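You operate a simulated robot arm through the tools that you are given. There is no shell and no other tool. Be economical: measure what you need, move in short steps, check, and stop when the job is done.

You run a simulated two-armed robot. Do the job below in one go: nothing can be reset, and whatever is moved stays where it is left.

Task
Pour the white cup of tea and carry the tray to the red stool.
Fine: carry with both hands and set the tray in the middle of the seat; saucer and cup go on the tray, the cup on the white saucer; tea to about the line; the brown jug goes back. Set down upright: brown jug.

Only the result counts: the job must be done as asked and must still hold three seconds after the hand-in. Knocking over, shifting, dropping, spilling or breaking anything else fails it.

Robot
Two 7-joint arms with two-finger parallel grippers on one trunk, on a base that drives. Base frame: it is fixed to the floor where the robot stands at the start and does not move with it; the origin is under the middle of the robot, x ahead of it, y to its left, z up. Lengths are in m, angles in rad, forces in N, time in s.
The left shoulder is at the start at [0.07, 0.163, 1.17], the right one opposite. With the tool pointing down near the work surface each hand reaches from about 0.36 to 0.88 m from the robot's upright axis, wherever it stands, measured 20 degrees to its own side. Places, roughly: brown jug (18x12x12 cm) [0.8, 0.2, 0.8]; red stool seat [0.8, -0.6, 0.4]; saucer white [0.9, -0.2, 0.8]; tray [0.7, 0, 0.8]. Payload 3.43 kg a hand.
Tool frame (each hand has its own): the origin (TCP) lies between the finger pads and is the grasp point; the fingertips stand 0.034 m ahead of it; z points along the fingers, y is the line along which they close. The gripper opens to 0.128 m. The fingers are 0.024 m wide and 0.012 m thick; the gripper's body (0.048 by 0.13 m) begins 0.096 m behind the TCP.
Orientation is told as [roll, pitch, yaw] about the base's x, y, z axes, in that order, counted from this pose: with the fingers straight down and closing along the base's y, the tool's x points along the base's -x, its y along +y and its z along -z.

Tools
- The arms move only by the tool move_arm. It takes "left_increments", "right_increments" or both (then of equal length, played together; a hand with none holds still); each is a list of rows, each a list of 7 numbers: the finger opening in m, from 0 to 0.128, then the shift along the tool's x, y, z in units of 20 mm (1.0 is 20 mm), then the turn, a rotation vector about the tool's x, y, z in units of 6 degrees (1.0 is 6 degrees). In form: [[claw, tx, ty, tz, ax, ay, az], ...]. A call has 1 to 8 rows; each row shifts and turns the commanded pose from where the row before left it, along the tool's axes as they then stand. A call with a number of a shift or a turn outside -1 to 1 is refused whole. Each row takes 0.2 s and may step no farther than 0.05 m and 0.15 rad from the row before; otherwise, or with a gripper value out of range, the whole call is refused. Where a pose cannot be reached the arm comes as near as it can. A force on the tool above 40 N (or 10 N above the force at the start of the call, whichever is more), or a blocked arm, ends the call early, and 0.2 s more pass. The fingers move at their own pace (about 0.153 m/s each) and stop on an object; they squeeze with about 43 N. The grip force told is the motor's: it shows also when the fingers shut on nothing. Time passes only in rows, and 0.2 s behind the last, so rows that do not move let the fingers close. It gives the time, the measured TCP pose, the force on the tool (base axes), the opening and the grip force at its end, in the units of the frame above (readings bear some noise), with the torque about the TCP (base axes, N m) and any sound that the robot's microphone picked up, and new pictures: "show" is both (left out), scene, wrist or none (wrist: the cameras of the hands that moved).
- Cameras (640 x 400 px; columns grow to the right, rows downward): "scene" is now at [0.1358, -0.0055, 1.3848]; the picture's right is [-0.05, -1.00, 0.00], its down [-0.68, 0.04, -0.73] and it looks along [0.73, -0.04, -0.68] (base axes); focal length 267 px, centre (320, 200). "left" rides on the left gripper at [0.076, 0.011, -0.16] in its tool frame; the picture's right is [-0.15, 0.99, 0.00], its down [-0.88, -0.13, -0.46] and it looks along [-0.45, -0.07, 0.89] (tool axes); focal length 234 px, centre (320, 200). "right" rides on the right gripper at [0.076, -0.011, -0.16] in its tool frame; the picture's right is [0.15, 0.99, 0.00], its down [-0.88, 0.13, -0.46] and it looks along [-0.45, 0.07, 0.89] (tool axes); focal length 234 px, centre (320, 200). There is no depth. A picture from a camera that has moved, and an enlarged one, comes with that camera's place and axes in the base frame and with its lens.
- raise_lower(by): slides the trunk up (or, below 0, down) by that many m; the arms and the scene camera ride with it, the base frame stays. It gives what a move gives, with no picture.
- roll_base(legs): drives the robot by 1 to 6 legs, each [ahead, left, turn to the left] in m, m and rad, along the robot's own axes; the way and the turn of a leg run together, so that a leg with both is an arc; at most 1.5 m and 3.142 rad a leg. The arms and the cameras ride along, it lands a little off, and it stops where it bumps. It gives what a move gives, and a new picture of the scene camera.
- aim_head(pan, tilt): turns the head with the scene camera to pan (to the left, within 1.501 rad either way) and tilt (down, from -0.506 to 1.204), counted from straight ahead of the robot. It gives what a move gives, and a new picture of the scene camera.
- inspect(camera, box): a new picture of the part [left, top, right, bottom] of that camera's present view, enlarged. It takes no simulated time.
- sign_off(): hands the job in; it is judged then, once.

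Work in short steps. Places have to be worked out from the pictures, the camera data and where the tool is seen: move nearer, look again, correct. Check each grasp and each placing, and mend what went wrong. You have 120 turns and 260 pictures in all, those below and enlarged ones among them. Open the grippers and draw the arms clear of the work before you hand the job in, unless the task says otherwise; then end with one line.

The tools are called after "Call:" as name(argument=value, ...) on one line, values as JSON. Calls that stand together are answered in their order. move_arm: Moves the arms, as the interface text tells. Its arguments: {"type":"object","properties":{"left_increments":{"type":"array","items":{"type":"array","items":{"type":"number"}}},"right_increments":{"type":"array","items":{"type":"array","items":{"type":"number"}}},"show":{"type":"string","enum":["both","scene","wrist","none"]}},"required":[]} The other tools are called the same way: raise_lower (by) slides the trunk up or down; roll_base (legs) drives the base; aim_head (pan, tilt) turns the head that bears the scene camera; inspect (camera, box) takes an enlarged picture of a part of a camera's view; sign_off () hands the job in.

At the start:

```text
t: 0.0
left_ee_pos: [0.6834, 0.233, 1.1555]
left_orientation: [-0.001, -0.001, 0.001]
left_force: [0.1, 0.2, 0.1]
left_wrist_torque: [-0.02, 0.02, 0.01]
left_width: 0.1281
left_grip_force: 0.1
right_ee_pos: [0.6419, -0.3409, 1.1605]
right_orientation: [-0.002, 0.001, 0.001]
right_force: [0.0, -0.1, -0.3]
right_wrist_torque: [0.0, 0.01, -0.02]
right_width: 0.128
right_grip_force: 0.0
trunk travel left (down, up): [-0.65, 0.29]
robot x, y, heading: [0.0038, -0.0043, 0.0]
head pan, tilt: [-0.054, 0.752]
```

scene: 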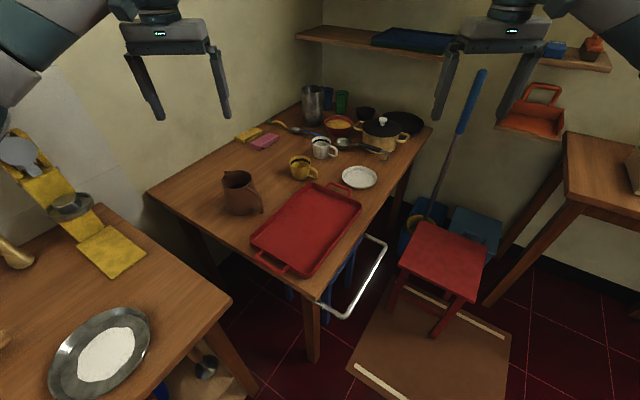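
right: 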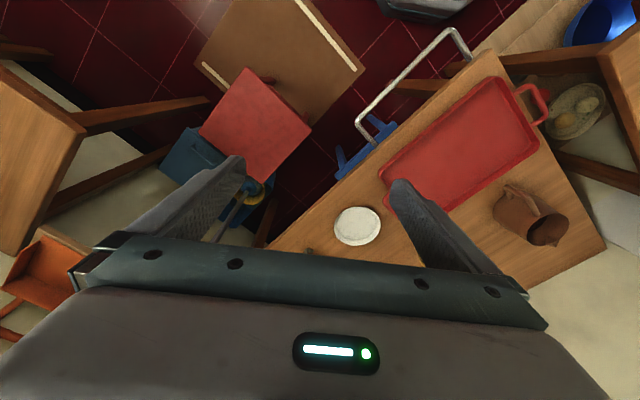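
left: 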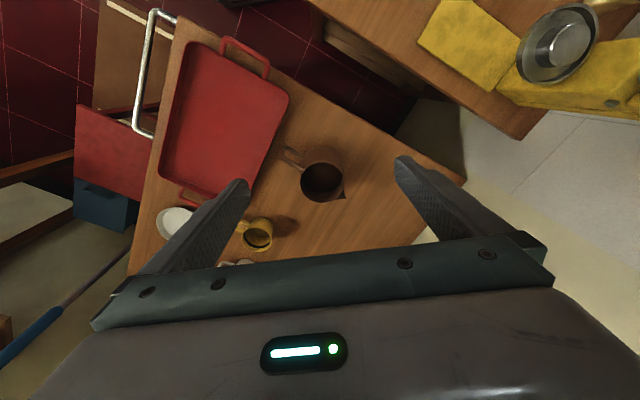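

I start by enlarging the scene view of the table to locate the cup, saucer, jug, tray and stool.

Call:
inspect(camera="scene", box=[220, 80, 440, 218])

Call:
inspect(camera="scene", box=[200, 150, 400, 300])

Call:
inspect(camera="scene", box=[340, 190, 540, 400])

```text
2.90 times, centred on (330, 149) of scene
camera zoom: at [0.1358, -0.0055, 1.3848], right [-0.05, -1.0, 0.0], down [-0.68, 0.04, -0.73], along [0.73, -0.04, -0.68], focal length 773 px, centre (291, 348)
```

zoom: 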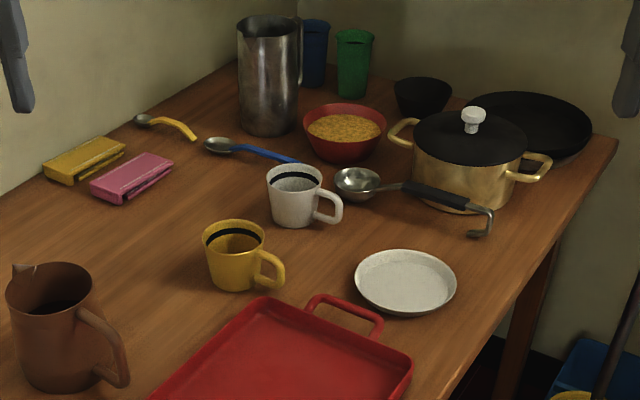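

```text
2.67 times, centred on (300, 225) of scene
camera zoom: at [0.1358, -0.0055, 1.3848], right [-0.05, -1.0, 0.0], down [-0.68, 0.04, -0.73], along [0.73, -0.04, -0.68], focal length 711 px, centre (373, 133)
```

zoom: 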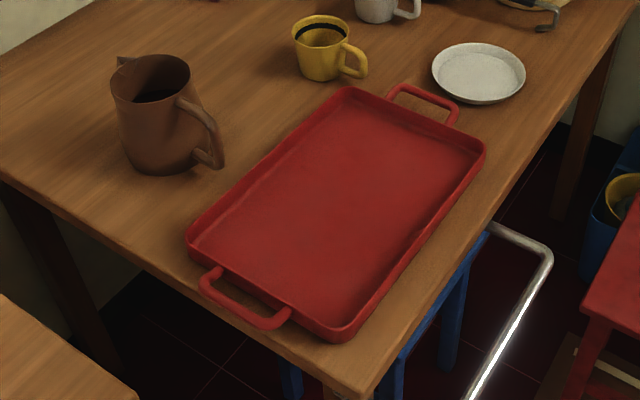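

```text
1.90 times, centred on (440, 295) of scene
camera zoom: at [0.1358, -0.0055, 1.3848], right [-0.05, -1.0, 0.0], down [-0.68, 0.04, -0.73], along [0.73, -0.04, -0.68], focal length 508 px, centre (91, 19)
```

zoom: 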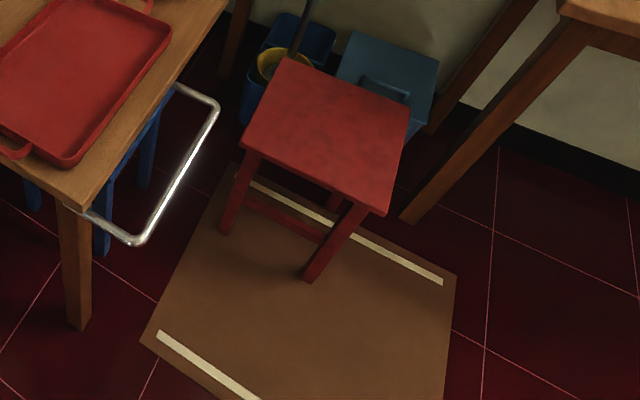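

Table is rotated about -36°; by triangulation the saucer is near [0.91,-0.195,0.77], white cup near [1.08,-0.06], stool seat centre near [0.80,-0.60,0.40]. I strafe right then go a bit ahead so everything is within reach, and look again.

Call:
roll_base(legs=[[0, -0.3, 0], [0.12, 0, 0.4]])

```text
t: 3.2
left_ee_pos: [0.6581, 0.2017, 1.1556]
left_orientation: [-0.001, 0.0, 0.397]
left_force: [-0.1, 0.7, 0.4]
left_wrist_torque: [0.03, -0.02, -0.03]
left_width: 0.128
left_grip_force: 0.0
right_ee_pos: [0.8405, -0.3457, 1.161]
right_orientation: [0.002, -0.001, 0.396]
right_force: [1.3, -0.9, 0.6]
right_wrist_torque: [-0.01, 0.0, 0.02]
right_width: 0.128
right_grip_force: 0.0
trunk travel left (down, up): [-0.65, 0.29]
robot x, y, heading: [0.1187, -0.2774, 0.398]
head pan, tilt: [-0.054, 0.752]
camera scene: at [0.2446, -0.2314, 1.3849], right [0.34, -0.94, 0.0], down [-0.64, -0.23, -0.73], along [0.69, 0.24, -0.68], focal length 267 px, centre (320, 200)
```

scene: 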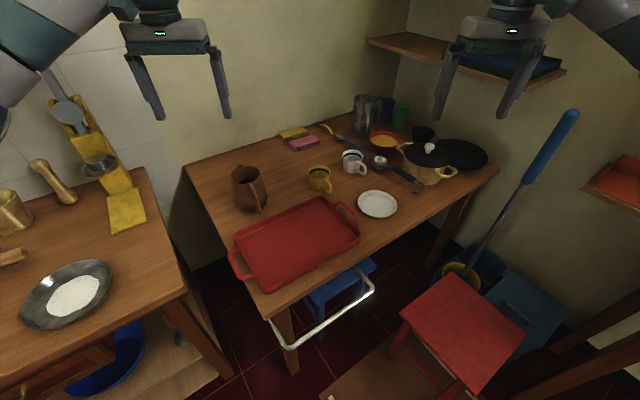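

Everything's visible. The cup is still ~0.98 m from my axis, so I move about 0.14 m diagonally to about (0.25,-0.33).

Call:
roll_base(legs=[[0, -0.1, 0], [0.1, 0, 0]])

Call:
aim_head(pan=0.0, tilt=0.75)

Call:
inspect(camera="scene", box=[200, 80, 440, 230])

```text
t: 5.1
left_ee_pos: [0.7898, 0.1457, 1.1567]
left_orientation: [0.001, 0.0, 0.394]
left_force: [0.6, 0.2, 0.7]
left_wrist_torque: [-0.01, 0.03, 0.01]
left_width: 0.1279
left_grip_force: 0.0
right_ee_pos: [0.9724, -0.4024, 1.1614]
right_orientation: [0.0, -0.001, 0.394]
right_force: [-0.3, -0.1, -0.4]
right_wrist_torque: [0.01, 0.03, 0.02]
right_width: 0.1279
right_grip_force: 0.1
trunk travel left (down, up): [-0.65, 0.29]
robot x, y, heading: [0.2516, -0.3314, 0.394]
head pan, tilt: [-0.054, 0.752]
camera scene: at [0.3758, -0.2864, 1.3849], right [0.33, -0.94, 0.0], down [-0.64, -0.23, -0.73], along [0.69, 0.24, -0.68], focal length 267 px, centre (320, 200)
```

scene: 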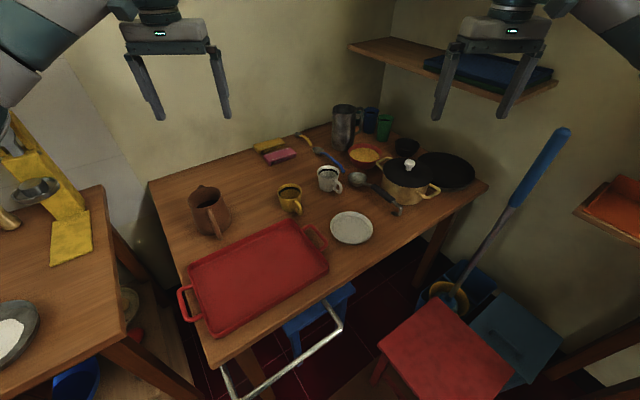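

```text
t: 5.8
left_ee_pos: [0.7907, 0.1467, 1.1559]
left_orientation: [0.0, 0.001, 0.393]
left_force: [0.1, 0.5, -0.5]
left_wrist_torque: [-0.01, 0.05, -0.01]
left_width: 0.1279
left_grip_force: 0.1
right_ee_pos: [0.9716, -0.399, 1.1613]
right_orientation: [-0.001, 0.0, 0.394]
right_force: [1.5, -0.9, 0.2]
right_wrist_torque: [0.0, 0.02, 0.01]
right_width: 0.1279
right_grip_force: 0.0
trunk travel left (down, up): [-0.65, 0.29]
robot x, y, heading: [0.2481, -0.3307, 0.393]
head pan, tilt: [0.0, 0.75]
camera scene: at [0.375, -0.2813, 1.3848], right [0.38, -0.92, 0.0], down [-0.63, -0.26, -0.73], along [0.67, 0.28, -0.68], focal length 267 px, centre (320, 200)
```

scene: 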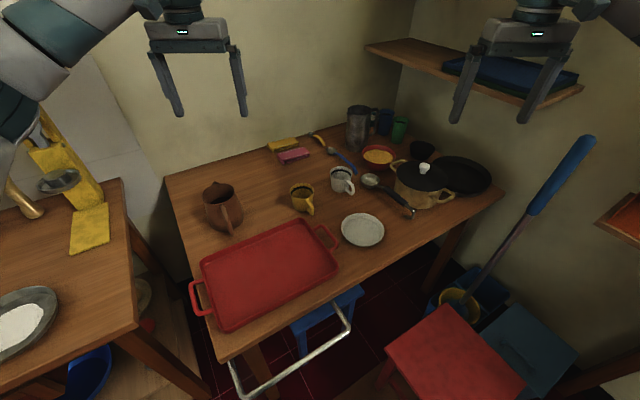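

```text
2.67 times, centred on (320, 155) of scene
camera zoom: at [0.375, -0.2813, 1.3848], right [0.38, -0.92, 0.0], down [-0.63, -0.26, -0.73], along [0.67, 0.28, -0.68], focal length 711 px, centre (320, 320)
```

zoom: 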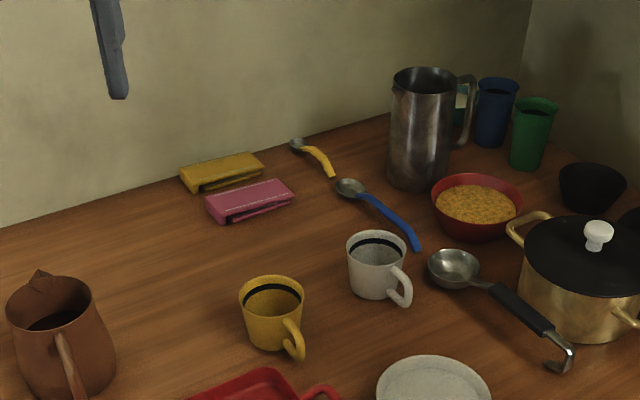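

Robot at (0.248,-0.331), heading 0.393. I turn the right hand so it closes along the tray's long axis and descend above the saucer's far rim for a closer look.

Call:
move_arm(right_increments=[[0.06, 0, 0, 1, 0, 0, -1], [0.06, 0, 0, 1, 0, 0, -1], [0.06, 0, 0, 1, 0, 0, -1], [0.06, 0, 0, 1, 0, 0, -1], [0.06, 0, 0, 1, 0, 0, -1], [0.06, -1, 1, 1, 0, 0, 0], [0.06, -1, 1, 0, 0, 0, 0], [0.06, -1, 1, 0, 0, 0, 0]], show="both")

```text
t: 7.6
left_ee_pos: [0.79, 0.1468, 1.1543]
left_orientation: [0.0, -0.001, 0.394]
left_force: [0.0, -0.2, 0.1]
left_wrist_torque: [-0.01, 0.03, 0.0]
left_width: 0.1281
left_grip_force: 0.1
right_ee_pos: [0.9617, -0.3149, 1.0404]
right_orientation: [-0.001, -0.001, 0.915]
right_force: [-0.2, 0.0, 0.0]
right_wrist_torque: [-0.04, 0.01, -0.01]
right_width: 0.0599
right_grip_force: 0.1
trunk travel left (down, up): [-0.65, 0.29]
robot x, y, heading: [0.2482, -0.3301, 0.393]
head pan, tilt: [0.0, 0.75]
camera scene: at [0.374, -0.2804, 1.3849], right [0.38, -0.92, 0.0], down [-0.63, -0.26, -0.73], along [0.68, 0.28, -0.68], focal length 267 px, centre (320, 200)
camera right: at [0.9239, -0.3829, 1.2003], right [-0.87, 0.49, 0.0], down [0.43, 0.78, 0.46], along [0.22, 0.4, -0.89], focal length 234 px, centre (320, 200)
```

scene: 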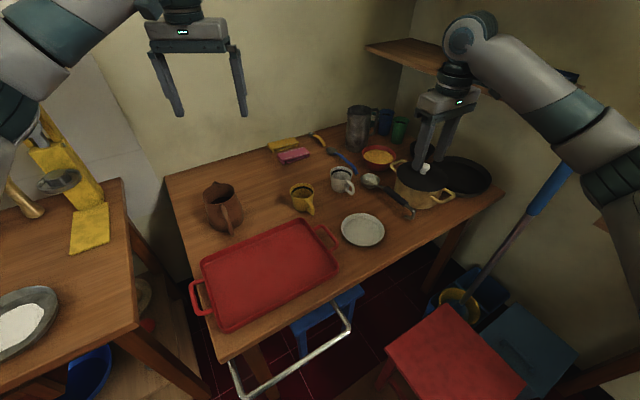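
right: 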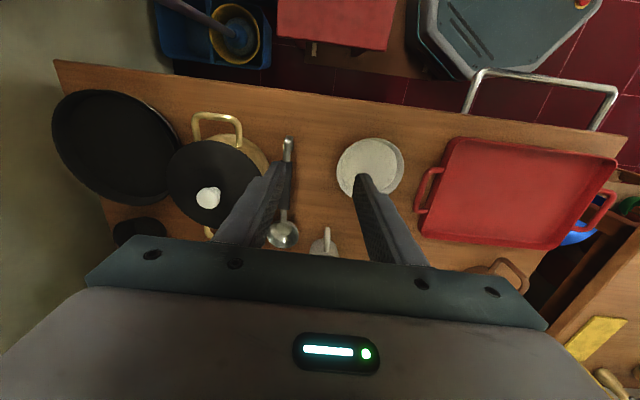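

The saucer (rim radius ~0.063) is centred about (0.911,-0.20). I go above its far (+u) rim point (0.961,-0.238) and descend to z≈0.88.

Call:
move_arm(right_increments=[[0.05, -1, 0.8, 1, 0, 0, 0], [0.05, -1, 0.8, 1, 0, 0, 0], [0.05, -1, 0.75, 1, 0, 0, 0], [0.05, 0, 0, 1, 0, 0, 0], [0.05, 0, 0, 1, 0, 0, 0], [0.05, 0, 0, 1, 0, 0, 0], [0.05, 0, 0, 1, 0, 0, 0], [0.05, 0, 0, 1, 0, 0, 0]], show="both")

Call:
inspect(camera="scene", box=[300, 120, 460, 270])

```text
t: 9.4
left_ee_pos: [0.7893, 0.1456, 1.1546]
left_orientation: [0.0, 0.0, 0.394]
left_force: [-1.3, 0.2, 0.1]
left_wrist_torque: [-0.01, 0.03, -0.01]
left_width: 0.128
left_grip_force: 0.1
right_ee_pos: [0.9604, -0.2391, 0.8809]
right_orientation: [0.0, -0.001, 0.918]
right_force: [-0.6, -0.2, -0.1]
right_wrist_torque: [-0.01, -0.01, 0.0]
right_width: 0.05
right_grip_force: 0.1
trunk travel left (down, up): [-0.65, 0.29]
robot x, y, heading: [0.2489, -0.3293, 0.396]
head pan, tilt: [0.0, 0.75]
camera scene: at [0.3745, -0.2815, 1.3849], right [0.38, -0.92, 0.0], down [-0.63, -0.26, -0.73], along [0.67, 0.28, -0.68], focal length 267 px, centre (320, 200)
camera right: at [0.9228, -0.3076, 1.0405], right [-0.87, 0.48, 0.0], down [0.43, 0.78, 0.46], along [0.22, 0.4, -0.89], focal length 234 px, centre (320, 200)
```

scene: 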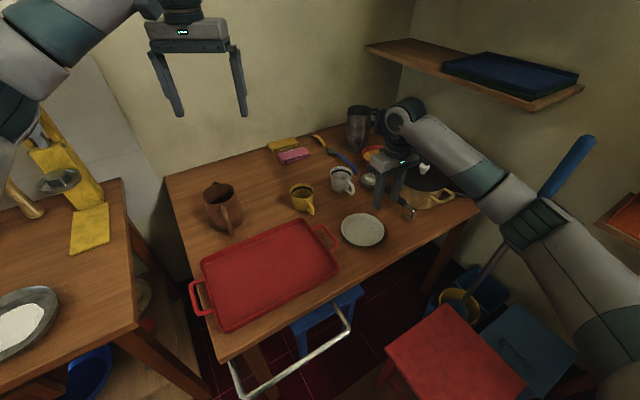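
right: 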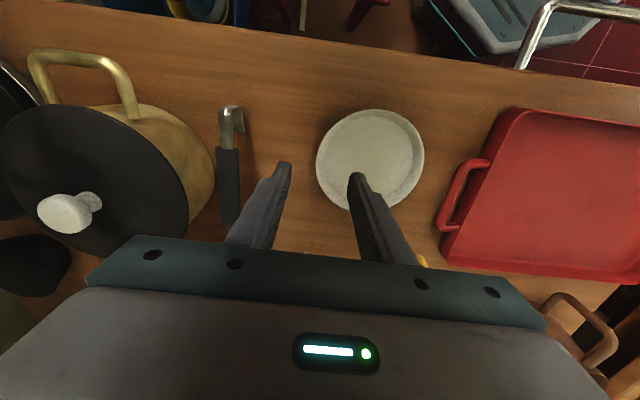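

```text
2.67 times, centred on (380, 195) of scene
camera zoom: at [0.3745, -0.2815, 1.3849], right [0.38, -0.92, 0.0], down [-0.63, -0.26, -0.73], along [0.67, 0.28, -0.68], focal length 711 px, centre (160, 213)
```

zoom: 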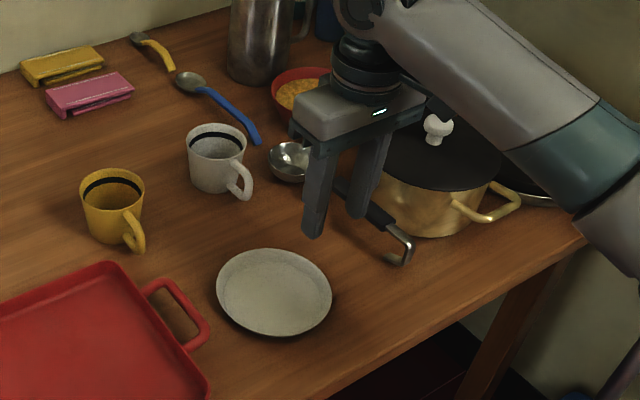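

Aligned with the rim (within ~3 mm). Lower to tip height ≈0.785 and check.

Call:
move_arm(right_increments=[[0.05, 0, 0, 1, 0, 0, 0], [0.05, 0, 0, 1, 0, 0, 0], [0.05, 0, 0, 1, 0, 0, 0], [0.05, 0, 0, 0, 0, 0, 0]], show="wrist")

Call:
inspect(camera="scene", box=[330, 160, 430, 260])

```text
t: 10.4
left_ee_pos: [0.7898, 0.1462, 1.1565]
left_orientation: [0.002, 0.001, 0.395]
left_force: [1.0, 0.5, 0.3]
left_wrist_torque: [0.03, 0.02, 0.02]
left_width: 0.128
left_grip_force: 0.2
right_ee_pos: [0.9596, -0.241, 0.8213]
right_orientation: [0.001, 0.001, 0.917]
right_force: [0.3, -0.1, 0.2]
right_wrist_torque: [0.0, 0.02, 0.01]
right_width: 0.0499
right_grip_force: 0.1
trunk travel left (down, up): [-0.65, 0.29]
robot x, y, heading: [0.2492, -0.3278, 0.39]
head pan, tilt: [0.0, 0.75]
camera right: at [0.9222, -0.3087, 0.9807], right [-0.87, 0.48, 0.0], down [0.43, 0.78, 0.46], along [0.22, 0.4, -0.89], focal length 234 px, centre (320, 200)
```

right: 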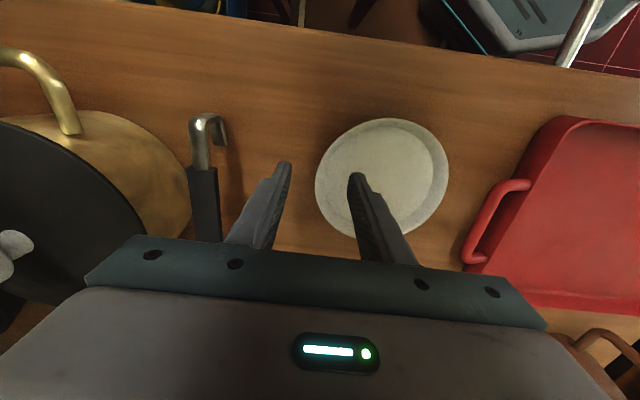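

```text
4.00 times, centred on (380, 210) of scene
camera zoom: at [0.374, -0.2816, 1.3849], right [0.38, -0.92, 0.0], down [-0.63, -0.26, -0.73], along [0.68, 0.28, -0.68], focal length 1067 px, centre (80, 160)
```

zoom: 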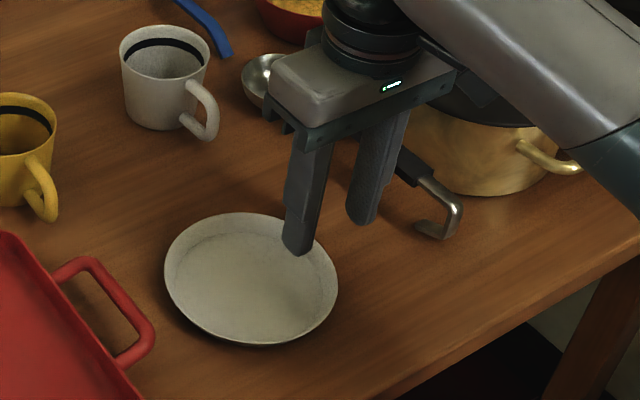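

Fingers straddle the rim. I go down carefully in small steps.

Call:
move_arm(right_increments=[[0.05, 0, 0, 0.25, 0, 0, 0], [0.05, 0, 0, 0.25, 0, 0, 0], [0.05, 0, 0, 0.25, 0, 0, 0], [0.05, 0, 0, 0, 0, 0, 0]], show="none")

Call:
inspect(camera="scene", box=[340, 170, 420, 250])

```text
t: 11.4
left_ee_pos: [0.7891, 0.1449, 1.1558]
left_orientation: [0.0, 0.0, 0.394]
left_force: [-0.4, -0.9, -0.1]
left_wrist_torque: [0.01, -0.01, -0.03]
left_width: 0.1279
left_grip_force: 0.1
right_ee_pos: [0.9596, -0.2401, 0.8058]
right_orientation: [0.001, 0.001, 0.917]
right_force: [0.7, 0.1, 0.5]
right_wrist_torque: [-0.03, -0.02, -0.02]
right_width: 0.0502
right_grip_force: 0.1
trunk travel left (down, up): [-0.65, 0.29]
robot x, y, heading: [0.248, -0.3351, 0.393]
head pan, tilt: [0.0, 0.75]
```

```text
5.00 times, centred on (380, 210) of scene
camera zoom: at [0.374, -0.2816, 1.3849], right [0.38, -0.92, 0.0], down [-0.63, -0.26, -0.73], along [0.68, 0.28, -0.68], focal length 1333 px, centre (20, 150)
```

zoom: 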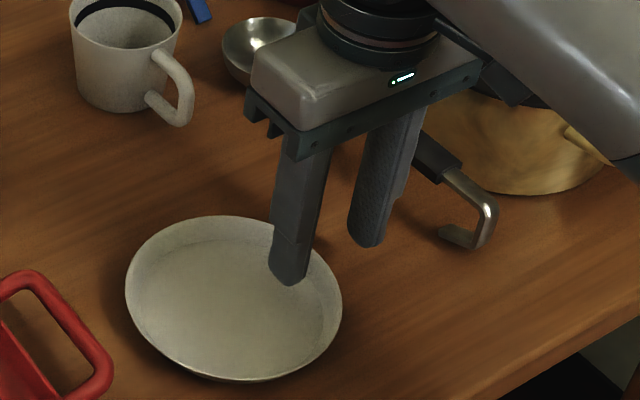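

No contact yet (tip ≈0.772). Continue down in 4 mm steps, watching the force.

Call:
move_arm(right_increments=[[0.05, 0, 0, 0.2, 0, 0, 0], [0.05, 0, 0, 0, 0, 0, 0]], show="none")

Call:
inspect(camera="scene", box=[340, 170, 420, 250])

Call:
inspect(camera="right", box=[230, 110, 470, 270])

```text
t: 12.0
left_ee_pos: [0.7891, 0.1453, 1.1561]
left_orientation: [0.0, -0.002, 0.394]
left_force: [-0.3, 0.0, -0.4]
left_wrist_torque: [0.02, -0.05, 0.02]
left_width: 0.1281
left_grip_force: 0.1
right_ee_pos: [0.9598, -0.2402, 0.8019]
right_orientation: [0.0, -0.001, 0.918]
right_force: [0.6, 1.0, 0.3]
right_wrist_torque: [0.03, -0.01, -0.03]
right_width: 0.0498
right_grip_force: 0.0
trunk travel left (down, up): [-0.65, 0.29]
robot x, y, heading: [0.2468, -0.3286, 0.394]
head pan, tilt: [0.0, 0.75]
```

```text
5.00 times, centred on (380, 210) of scene
camera zoom: at [0.374, -0.2816, 1.3849], right [0.38, -0.92, 0.0], down [-0.63, -0.26, -0.73], along [0.68, 0.28, -0.68], focal length 1333 px, centre (20, 150)
```

zoom: 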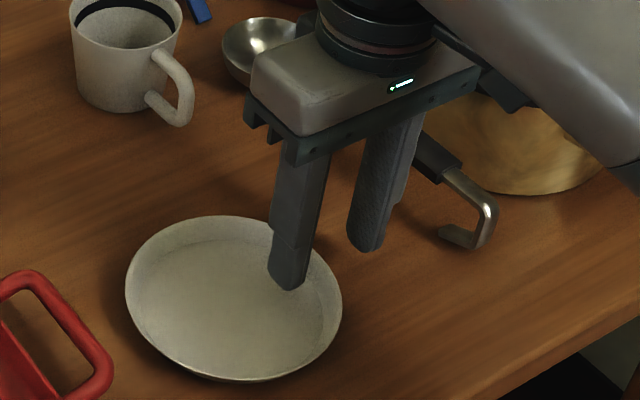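

```text
2.50 times, centred on (350, 190) of right
camera zoom: at [0.9228, -0.3082, 0.9616], right [-0.87, 0.48, 0.0], down [0.43, 0.78, 0.46], along [0.22, 0.4, -0.89], focal length 585 px, centre (245, 225)
```

zoom: 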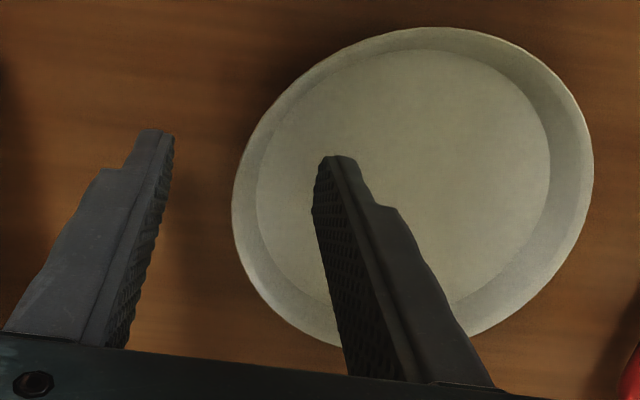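

Still free; step down further.

Call:
move_arm(right_increments=[[0.05, 0, 0, 0.2, 0, 0, 0], [0.05, 0, 0, 0, 0, 0, 0]], show="none")

Call:
inspect(camera="scene", box=[350, 190, 410, 250])

```text
t: 12.6
left_ee_pos: [0.7897, 0.1465, 1.1559]
left_orientation: [-0.001, 0.0, 0.395]
left_force: [0.0, 0.5, -1.3]
left_wrist_torque: [-0.03, -0.01, -0.02]
left_width: 0.128
left_grip_force: 0.1
right_ee_pos: [0.9588, -0.2398, 0.7984]
right_orientation: [0.0, -0.001, 0.92]
right_force: [-0.4, 0.1, -0.6]
right_wrist_torque: [-0.02, 0.0, 0.01]
right_width: 0.0501
right_grip_force: 0.0
trunk travel left (down, up): [-0.65, 0.29]
robot x, y, heading: [0.2511, -0.3296, 0.396]
head pan, tilt: [0.0, 0.75]
```

```text
6.67 times, centred on (380, 220) of scene
camera zoom: at [0.374, -0.2816, 1.3849], right [0.38, -0.92, 0.0], down [-0.63, -0.26, -0.73], along [0.68, 0.28, -0.68], focal length 1778 px, centre (-80, 67)
```

zoom: 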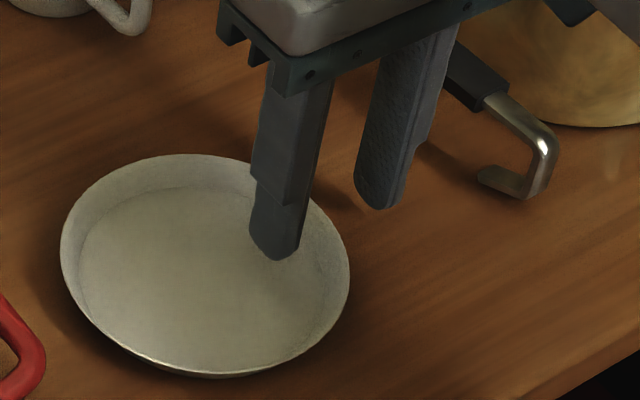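

No contact; two more 3 mm steps.

Call:
move_arm(right_increments=[[0.05, 0, 0, 0.15, 0, 0, 0], [0.05, 0, 0, 0, 0, 0, 0], [0.05, 0, 0, 0.15, 0, 0, 0], [0.05, 0, 0, 0, 0, 0, 0]], show="none")

Call:
inspect(camera="scene", box=[350, 190, 410, 250])

```text
t: 13.6
left_ee_pos: [0.7904, 0.1458, 1.1561]
left_orientation: [0.002, 0.0, 0.394]
left_force: [0.2, -0.2, 0.6]
left_wrist_torque: [0.03, -0.01, -0.03]
left_width: 0.128
left_grip_force: 0.0
right_ee_pos: [0.9598, -0.2407, 0.7932]
right_orientation: [-0.001, -0.001, 0.918]
right_force: [-1.5, -0.3, 0.7]
right_wrist_torque: [0.01, 0.04, -0.01]
right_width: 0.05
right_grip_force: 0.1
trunk travel left (down, up): [-0.65, 0.29]
robot x, y, heading: [0.2471, -0.3355, 0.398]
head pan, tilt: [0.0, 0.75]
```

```text
6.67 times, centred on (380, 220) of scene
camera zoom: at [0.3741, -0.2816, 1.3849], right [0.38, -0.92, 0.0], down [-0.63, -0.26, -0.73], along [0.68, 0.28, -0.68], focal length 1778 px, centre (-80, 67)
```

zoom: 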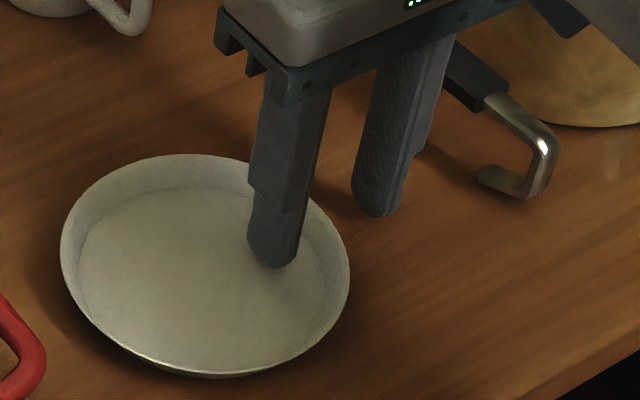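

Tip at ~0.759, rim judged ~0.773. One more 3 mm, then close.

Call:
move_arm(right_increments=[[0.05, 0, 0, 0.15, 0, 0, 0], [0.04, 0, 0, 0, 0, 0, 0], [0.02, 0, 0, 0, 0, 0, 0], [0.0, 0, 0, 0, 0, 0, 0], [0.0, 0, 0, 0, 0, 0, 0], [0.0, 0, 0, 0, 0, 0, 0]], show="wrist")

Call:
inspect(camera="scene", box=[340, 170, 420, 250])

```text
t: 15.0
left_ee_pos: [0.7892, 0.1452, 1.1564]
left_orientation: [-0.001, 0.0, 0.395]
left_force: [-0.9, 1.2, 0.5]
left_wrist_torque: [-0.01, 0.0, -0.02]
left_width: 0.1281
left_grip_force: 0.1
right_ee_pos: [0.9593, -0.2403, 0.791]
right_orientation: [0.0, -0.001, 0.918]
right_force: [-2.4, -2.2, 7.2]
right_wrist_torque: [0.54, 0.38, 0.3]
right_width: 0.0094
right_grip_force: 42.8
trunk travel left (down, up): [-0.65, 0.29]
robot x, y, heading: [0.2441, -0.3313, 0.396]
head pan, tilt: [0.0, 0.75]
camera right: at [0.9217, -0.3084, 0.9497], right [-0.87, 0.48, 0.0], down [0.43, 0.78, 0.46], along [0.22, 0.4, -0.89], focal length 234 px, centre (320, 200)
```

right: 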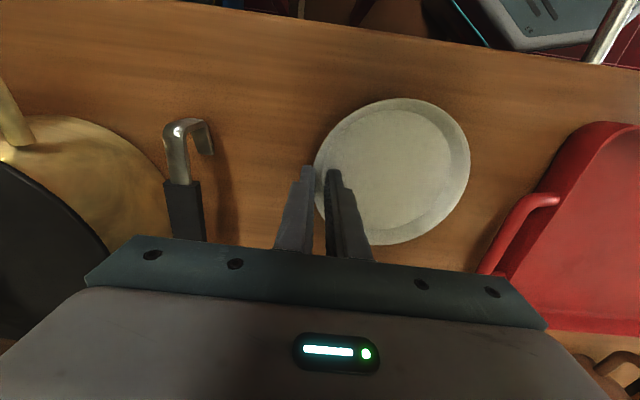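

```text
5.00 times, centred on (380, 210) of scene
camera zoom: at [0.3729, -0.2821, 1.3851], right [0.38, -0.92, 0.0], down [-0.63, -0.26, -0.73], along [0.68, 0.28, -0.68], focal length 1333 px, centre (20, 150)
```

zoom: 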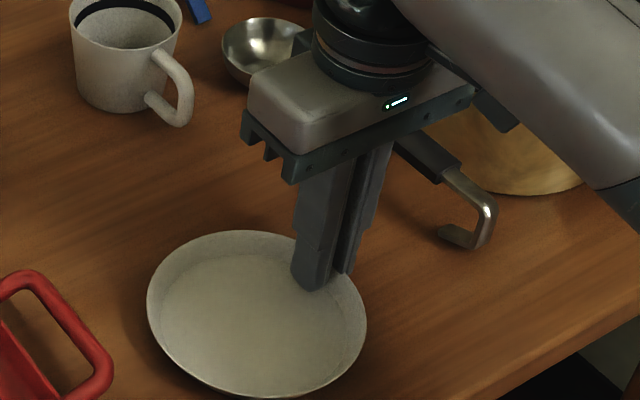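

Rim is held (width 9.4 mm, full grip force). Lift 6 cm slowly and check.

Call:
move_arm(right_increments=[[0.0, 0, 0, -0.5, 0, 0, 0], [0.0, 0, 0, -0.5, 0, 0, 0], [0.0, 0, 0, -1, 0, 0, 0], [0.0, 0, 0, -1, 0, 0, 0], [0.0, 0, 0, -1, 0, 0, 0]], show="both")

Call:
inspect(camera="scene", box=[340, 150, 440, 250])

```text
t: 16.2
left_ee_pos: [0.7895, 0.1466, 1.1558]
left_orientation: [-0.001, 0.001, 0.395]
left_force: [-0.2, 1.1, -0.2]
left_wrist_torque: [-0.04, -0.03, 0.0]
left_width: 0.1279
left_grip_force: 0.0
right_ee_pos: [0.9601, -0.2398, 0.8704]
right_orientation: [-0.001, 0.0, 0.919]
right_force: [-0.1, -0.5, -1.2]
right_wrist_torque: [-0.01, -0.01, 0.01]
right_width: 0.002
right_grip_force: 36.5
trunk travel left (down, up): [-0.65, 0.29]
robot x, y, heading: [0.2453, -0.3314, 0.398]
head pan, tilt: [0.0, 0.75]
camera scene: at [0.374, -0.2814, 1.3849], right [0.38, -0.92, 0.0], down [-0.63, -0.26, -0.73], along [0.68, 0.28, -0.68], focal length 267 px, centre (320, 200)
camera right: at [0.9223, -0.3077, 1.0291], right [-0.87, 0.48, 0.0], down [0.43, 0.78, 0.46], along [0.22, 0.4, -0.89], focal length 234 px, centre (320, 200)
```

scene: 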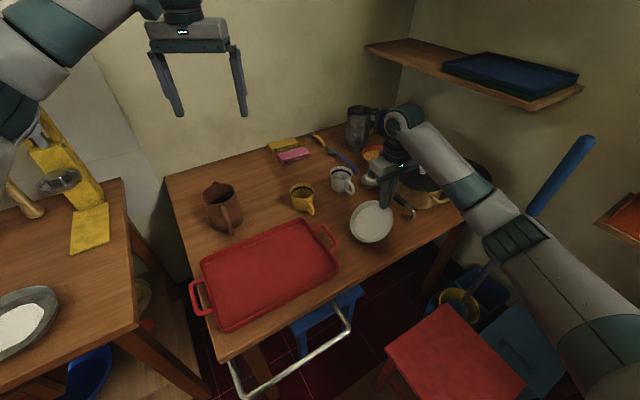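
right: 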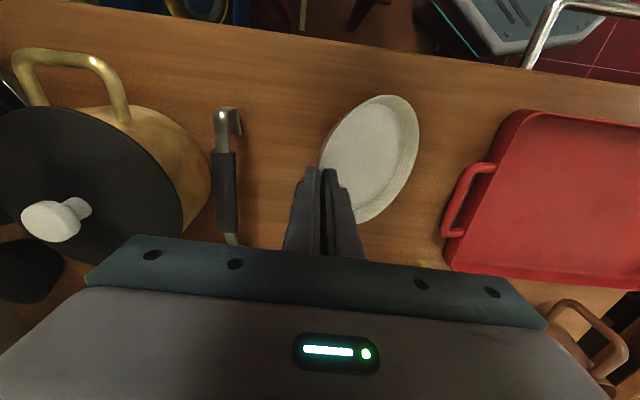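

```text
4.00 times, centred on (390, 200) of scene
camera zoom: at [0.374, -0.2814, 1.3849], right [0.38, -0.92, 0.0], down [-0.63, -0.26, -0.73], along [0.68, 0.28, -0.68], focal length 1067 px, centre (40, 200)
```

zoom: 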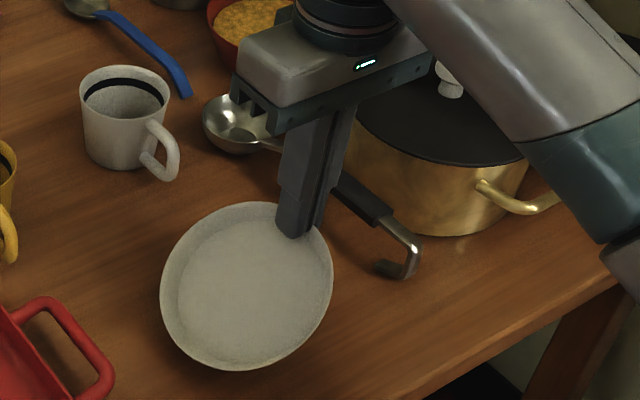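

The saucer is held but hangs ~36° down on the inner side. I carry it along the tray's axis first (away from the pot), raising it, then I'll tilt the hand to level it.

Call:
move_arm(right_increments=[[0.0, -0.2, 1, -0.7, 0, 0, 0], [0.0, -0.2, 1, -0.7, 0, 0, 0], [0.0, -0.2, 1, -0.7, 0, 0, 0], [0.0, -0.2, 1, -0.7, 0, 0, 0], [0.0, -0.2, 1, -0.7, 0, 0, 0], [0.0, -0.2, 1, -0.5, 0, 0, 0], [0.0, -0.2, 1, 0, 0, 0, 0], [0.0, -0.2, 1, 0, 0, 0, 0]], show="none")

Call:
move_arm(right_increments=[[0.0, 0, 0.8, 0, -1, 0, 0], [0.0, 0, 0.8, 0, -1, 0, 0], [0.0, 0, 0.8, 0, -1, 0, 0], [0.0, 0, 0.8, 0, -1, 0, 0], [0.0, 0, 0.8, 0, -1, 0, 0], [0.0, 0, 0.8, 0, -1, 0, 0], [0.0, 0, 0, 0, 0, 0, 0]], show="both")

Call:
inspect(camera="scene", box=[180, 160, 380, 310])

```text
t: 18.0
left_ee_pos: [0.7892, 0.1475, 1.1561]
left_orientation: [0.0, -0.001, 0.396]
left_force: [-0.5, -0.1, 0.3]
left_wrist_torque: [-0.05, -0.02, 0.01]
left_width: 0.1282
left_grip_force: 0.0
right_ee_pos: [0.8519, -0.1157, 0.9491]
right_orientation: [0.0, 0.001, 0.919]
right_force: [0.0, 0.1, -2.4]
right_wrist_torque: [-0.02, 0.0, 0.0]
right_width: 0.0022
right_grip_force: 36.9
trunk travel left (down, up): [-0.65, 0.29]
robot x, y, heading: [0.2491, -0.3339, 0.393]
head pan, tilt: [0.0, 0.75]
```

```text
t: 19.6
left_ee_pos: [0.7895, 0.1459, 1.1552]
left_orientation: [0.001, -0.001, 0.395]
left_force: [-0.3, -0.4, -0.8]
left_wrist_torque: [0.04, 0.01, 0.01]
left_width: 0.1279
left_grip_force: 0.0
right_ee_pos: [0.7801, -0.0614, 0.9728]
right_orientation: [0.631, 0.001, 0.918]
right_force: [-0.1, 0.3, -0.5]
right_wrist_torque: [-0.02, -0.05, -0.02]
right_width: 0.0023
right_grip_force: 36.8
trunk travel left (down, up): [-0.65, 0.29]
robot x, y, heading: [0.2523, -0.3306, 0.391]
head pan, tilt: [0.0, 0.75]
camera scene: at [0.3741, -0.2815, 1.3849], right [0.38, -0.92, 0.0], down [-0.63, -0.26, -0.73], along [0.68, 0.28, -0.68], focal length 267 px, centre (320, 200)
camera right: at [0.8158, -0.1857, 1.0961], right [-0.72, 0.37, 0.58], down [0.66, 0.6, 0.45], along [-0.19, 0.71, -0.68], focal length 234 px, centre (320, 200)
```

scene: 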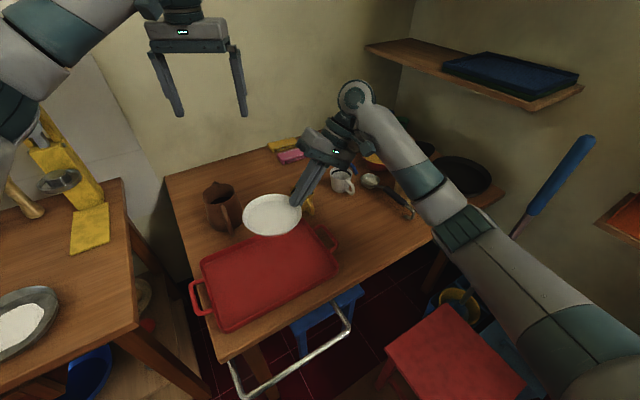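
right: 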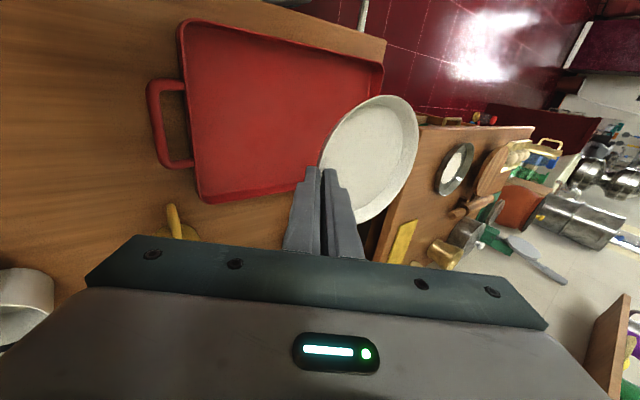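

```text
2.67 times, centred on (280, 235) of scene
camera zoom: at [0.3741, -0.2815, 1.3849], right [0.38, -0.92, 0.0], down [-0.63, -0.26, -0.73], along [0.68, 0.28, -0.68], focal length 711 px, centre (427, 107)
```

zoom: 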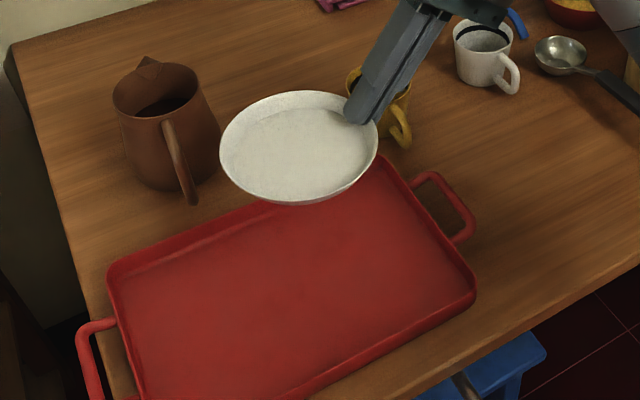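

Saucer looks level. Tray centre ≈(0.694,-0.002); saucer centre ≈(0.72,-0.022). I shift 3 cm along -u and lower 10 cm.

Call:
move_arm(right_increments=[[0.0, 0, -0.27, 0.84, 0, 0, 0], [0.0, 0, -0.27, 0.84, 0, 0, 0], [0.0, 0, -0.27, 0.84, 0, 0, 0], [0.0, 0, -0.27, 0.84, 0, 0, 0], [0.0, 0, -0.27, 0.84, 0, 0, 0], [0.0, 0, -0.27, 0.84, 0, 0, 0], [0.0, 0, 0, 0, 0, 0, 0]], show="none")

Call:
inspect(camera="scene", box=[180, 180, 360, 320])

Call:
inspect(camera="right", box=[0, 0, 640, 400])

```text
t: 21.2
left_ee_pos: [0.7884, 0.1466, 1.1559]
left_orientation: [-0.001, 0.0, 0.394]
left_force: [0.0, -0.2, -0.6]
left_wrist_torque: [-0.01, 0.03, -0.01]
left_width: 0.1281
left_grip_force: 0.1
right_ee_pos: [0.7544, -0.0418, 0.8724]
right_orientation: [0.629, 0.001, 0.917]
right_force: [-0.3, 0.1, -1.9]
right_wrist_torque: [-0.05, -0.1, -0.01]
right_width: 0.0018
right_grip_force: 37.0
trunk travel left (down, up): [-0.65, 0.29]
robot x, y, heading: [0.2467, -0.33, 0.39]
head pan, tilt: [0.0, 0.75]
```

```text
2.86 times, centred on (270, 250) of scene
camera zoom: at [0.3741, -0.2816, 1.3849], right [0.38, -0.92, 0.0], down [-0.63, -0.26, -0.73], along [0.68, 0.28, -0.68], focal length 762 px, centre (463, 57)
```

zoom: 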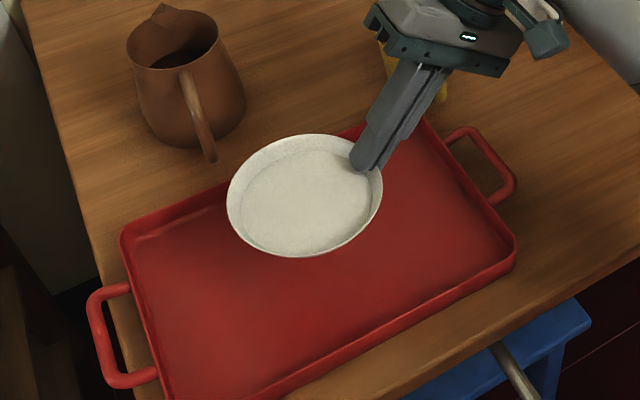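

```text
1.00 times, centred on (320, 200) of right (not enlarged: the box is as wide or as high as the picture)
camera zoom: at [0.7889, -0.166, 0.9954], right [-0.72, 0.37, 0.58], down [0.66, 0.6, 0.45], along [-0.18, 0.71, -0.68], focal length 234 px, centre (320, 200)
```

zoom: 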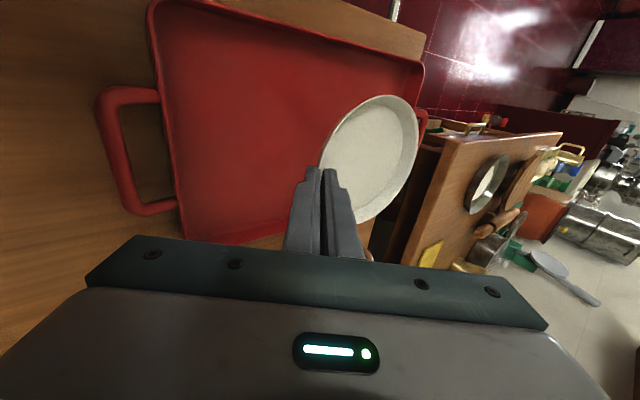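

Saucer is over the tray's middle. Lower 5 cm more, then small steps until contact.

Call:
move_arm(right_increments=[[0.0, 0, -0.49, 0.674, 0, 0, 0], [0.0, 0, -0.49, 0.674, 0, 0, 0], [0.0, 0, -0.4, 0.54, 0, 0, 0], [0.0, 0, 0, 0, 0, 0, 0]], show="none")

Call:
inspect(camera="scene", box=[220, 200, 340, 290])

```text
t: 22.2
left_ee_pos: [0.7895, 0.1463, 1.1555]
left_orientation: [0.0, 0.001, 0.394]
left_force: [-0.4, -0.3, 0.6]
left_wrist_torque: [0.01, -0.01, -0.02]
left_width: 0.1282
left_grip_force: 0.0
right_ee_pos: [0.7542, -0.0427, 0.8259]
right_orientation: [0.629, -0.001, 0.917]
right_force: [-0.3, -0.5, -1.4]
right_wrist_torque: [-0.05, -0.05, -0.01]
right_width: 0.0022
right_grip_force: 36.5
trunk travel left (down, up): [-0.65, 0.29]
robot x, y, heading: [0.2493, -0.3366, 0.392]
head pan, tilt: [0.0, 0.75]
```

```text
4.44 times, centred on (280, 245) of scene
camera zoom: at [0.3741, -0.2815, 1.3849], right [0.38, -0.92, 0.0], down [-0.63, -0.26, -0.73], along [0.68, 0.28, -0.68], focal length 1185 px, centre (498, 0)
```

zoom: 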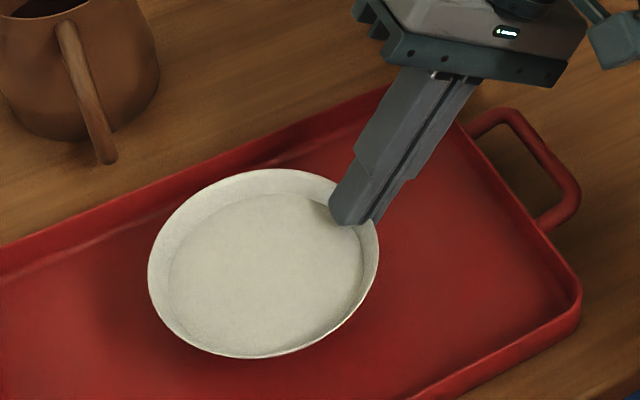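

Still a gap beneath (shadow). Step down 15 mm in small increments.

Call:
move_arm(right_increments=[[0.0, 0, -0.147, 0.2, 0, 0, 0], [0.0, 0, -0.147, 0.2, 0, 0, 0], [0.0, 0, -0.147, 0.2, 0, 0, 0], [0.0, 0, 0, 0, 0, 0, 0]], show="none")

Call:
inspect(camera="scene", box=[220, 200, 340, 290])

```text
t: 23.2
left_ee_pos: [0.7889, 0.1462, 1.155]
left_orientation: [0.0, 0.001, 0.393]
left_force: [-0.6, 0.5, -0.8]
left_wrist_torque: [0.02, -0.01, -0.01]
left_width: 0.1282
left_grip_force: 0.0
right_ee_pos: [0.7532, -0.0415, 0.8116]
right_orientation: [0.628, -0.001, 0.917]
right_force: [-0.3, -0.2, -0.6]
right_wrist_torque: [-0.06, -0.08, 0.02]
right_width: 0.0022
right_grip_force: 36.7
trunk travel left (down, up): [-0.65, 0.29]
robot x, y, heading: [0.2473, -0.3328, 0.397]
head pan, tilt: [0.0, 0.75]
```

```text
4.44 times, centred on (280, 245) of scene
camera zoom: at [0.3741, -0.2815, 1.3849], right [0.38, -0.92, 0.0], down [-0.63, -0.26, -0.73], along [0.68, 0.28, -0.68], focal length 1185 px, centre (498, 0)
```

zoom: 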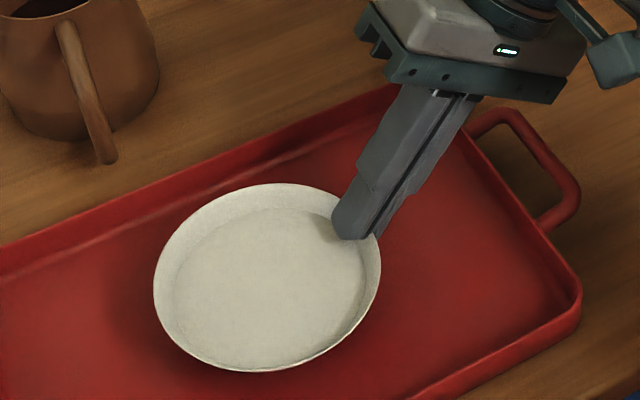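

Continue 3×4 mm.

Call:
move_arm(right_increments=[[0.0, 0, -0.118, 0.162, 0, 0, 0], [0.0, 0, -0.118, 0.162, 0, 0, 0], [0.0, 0, -0.118, 0.162, 0, 0, 0], [0.0, 0, 0, 0, 0, 0, 0]], show="none")

Call:
inspect(camera="scene", box=[220, 200, 340, 290])

```text
t: 24.2
left_ee_pos: [0.7893, 0.1457, 1.1554]
left_orientation: [0.0, 0.0, 0.395]
left_force: [0.4, 0.9, 0.5]
left_wrist_torque: [-0.02, -0.04, -0.04]
left_width: 0.1282
left_grip_force: 0.0
right_ee_pos: [0.7539, -0.0411, 0.8006]
right_orientation: [0.628, 0.0, 0.918]
right_force: [-0.1, -0.3, -1.8]
right_wrist_torque: [-0.07, -0.09, 0.02]
right_width: 0.0023
right_grip_force: 36.6
trunk travel left (down, up): [-0.65, 0.29]
robot x, y, heading: [0.2497, -0.3331, 0.393]
head pan, tilt: [0.0, 0.75]
```

```text
4.44 times, centred on (280, 245) of scene
camera zoom: at [0.3741, -0.2815, 1.3849], right [0.38, -0.92, 0.0], down [-0.63, -0.26, -0.73], along [0.68, 0.28, -0.68], focal length 1185 px, centre (498, 0)
```

zoom: 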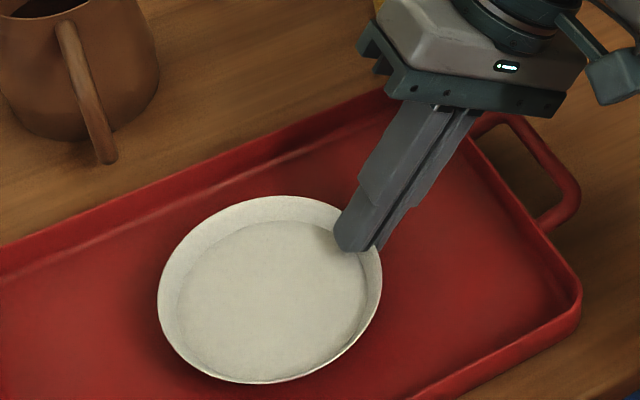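

Still a little gap; continue.

Call:
move_arm(right_increments=[[0.0, 0, -0.118, 0.162, 0, 0, 0], [0.0, 0, -0.118, 0.162, 0, 0, 0], [0.0, 0, 0, 0, 0, 0, 0]], show="none")

Call:
inspect(camera="scene", box=[220, 200, 340, 290])

```text
t: 25.0
left_ee_pos: [0.7898, 0.1449, 1.1567]
left_orientation: [-0.001, 0.0, 0.394]
left_force: [-0.7, -0.7, -0.4]
left_wrist_torque: [0.05, -0.02, 0.03]
left_width: 0.1282
left_grip_force: 0.0
right_ee_pos: [0.7534, -0.0425, 0.7921]
right_orientation: [0.628, 0.0, 0.918]
right_force: [0.2, 0.7, -1.0]
right_wrist_torque: [-0.04, -0.1, 0.01]
right_width: 0.0021
right_grip_force: 36.7
trunk travel left (down, up): [-0.65, 0.29]
robot x, y, heading: [0.2459, -0.3298, 0.394]
head pan, tilt: [0.0, 0.75]
```

```text
4.44 times, centred on (280, 245) of scene
camera zoom: at [0.3741, -0.2815, 1.3849], right [0.38, -0.92, 0.0], down [-0.63, -0.26, -0.73], along [0.68, 0.28, -0.68], focal length 1185 px, centre (498, 0)
```

zoom: 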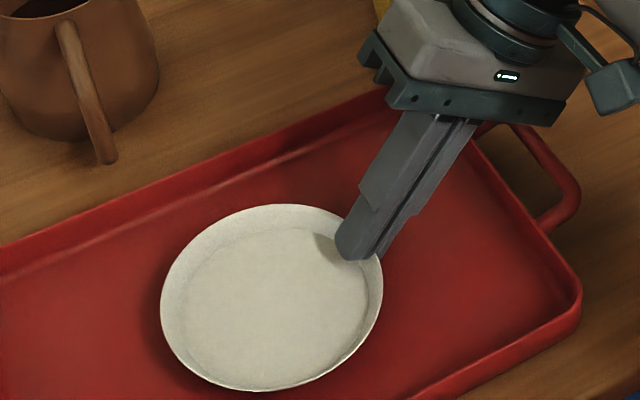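

Close now; two more 3 mm steps.

Call:
move_arm(right_increments=[[0.0, 0, -0.088, 0.121, 0, 0, 0], [0.0, 0, 0, 0, 0, 0, 0], [0.0, 0, -0.088, 0.121, 0, 0, 0], [0.0, 0, 0, 0, 0, 0, 0]], show="none")

Call:
inspect(camera="scene", box=[220, 200, 340, 290])

```text
t: 26.0
left_ee_pos: [0.7885, 0.1448, 1.1575]
left_orientation: [0.0, -0.001, 0.394]
left_force: [-0.2, 0.2, 0.6]
left_wrist_torque: [-0.03, -0.01, -0.01]
left_width: 0.128
left_grip_force: 0.1
right_ee_pos: [0.7548, -0.0403, 0.7888]
right_orientation: [0.631, -0.006, 0.917]
right_force: [4.2, -2.5, 27.8]
right_wrist_torque: [0.09, 0.46, 0.08]
right_width: 0.0019
right_grip_force: 37.0
trunk travel left (down, up): [-0.65, 0.29]
robot x, y, heading: [0.2475, -0.3328, 0.394]
head pan, tilt: [0.0, 0.75]
```

```text
4.44 times, centred on (280, 245) of scene
camera zoom: at [0.3722, -0.2835, 1.3856], right [0.38, -0.92, 0.0], down [-0.63, -0.26, -0.73], along [0.68, 0.28, -0.68], focal length 1185 px, centre (498, 0)
```

zoom: 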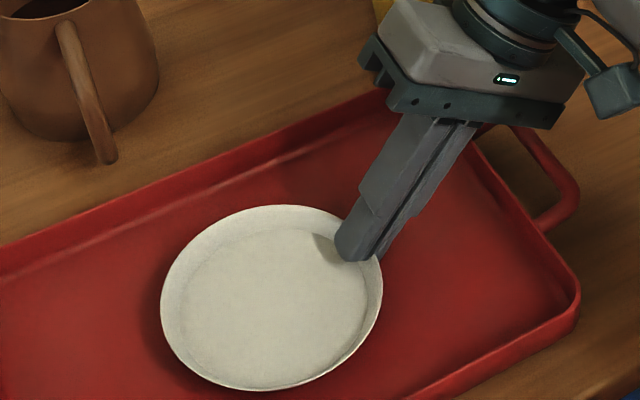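

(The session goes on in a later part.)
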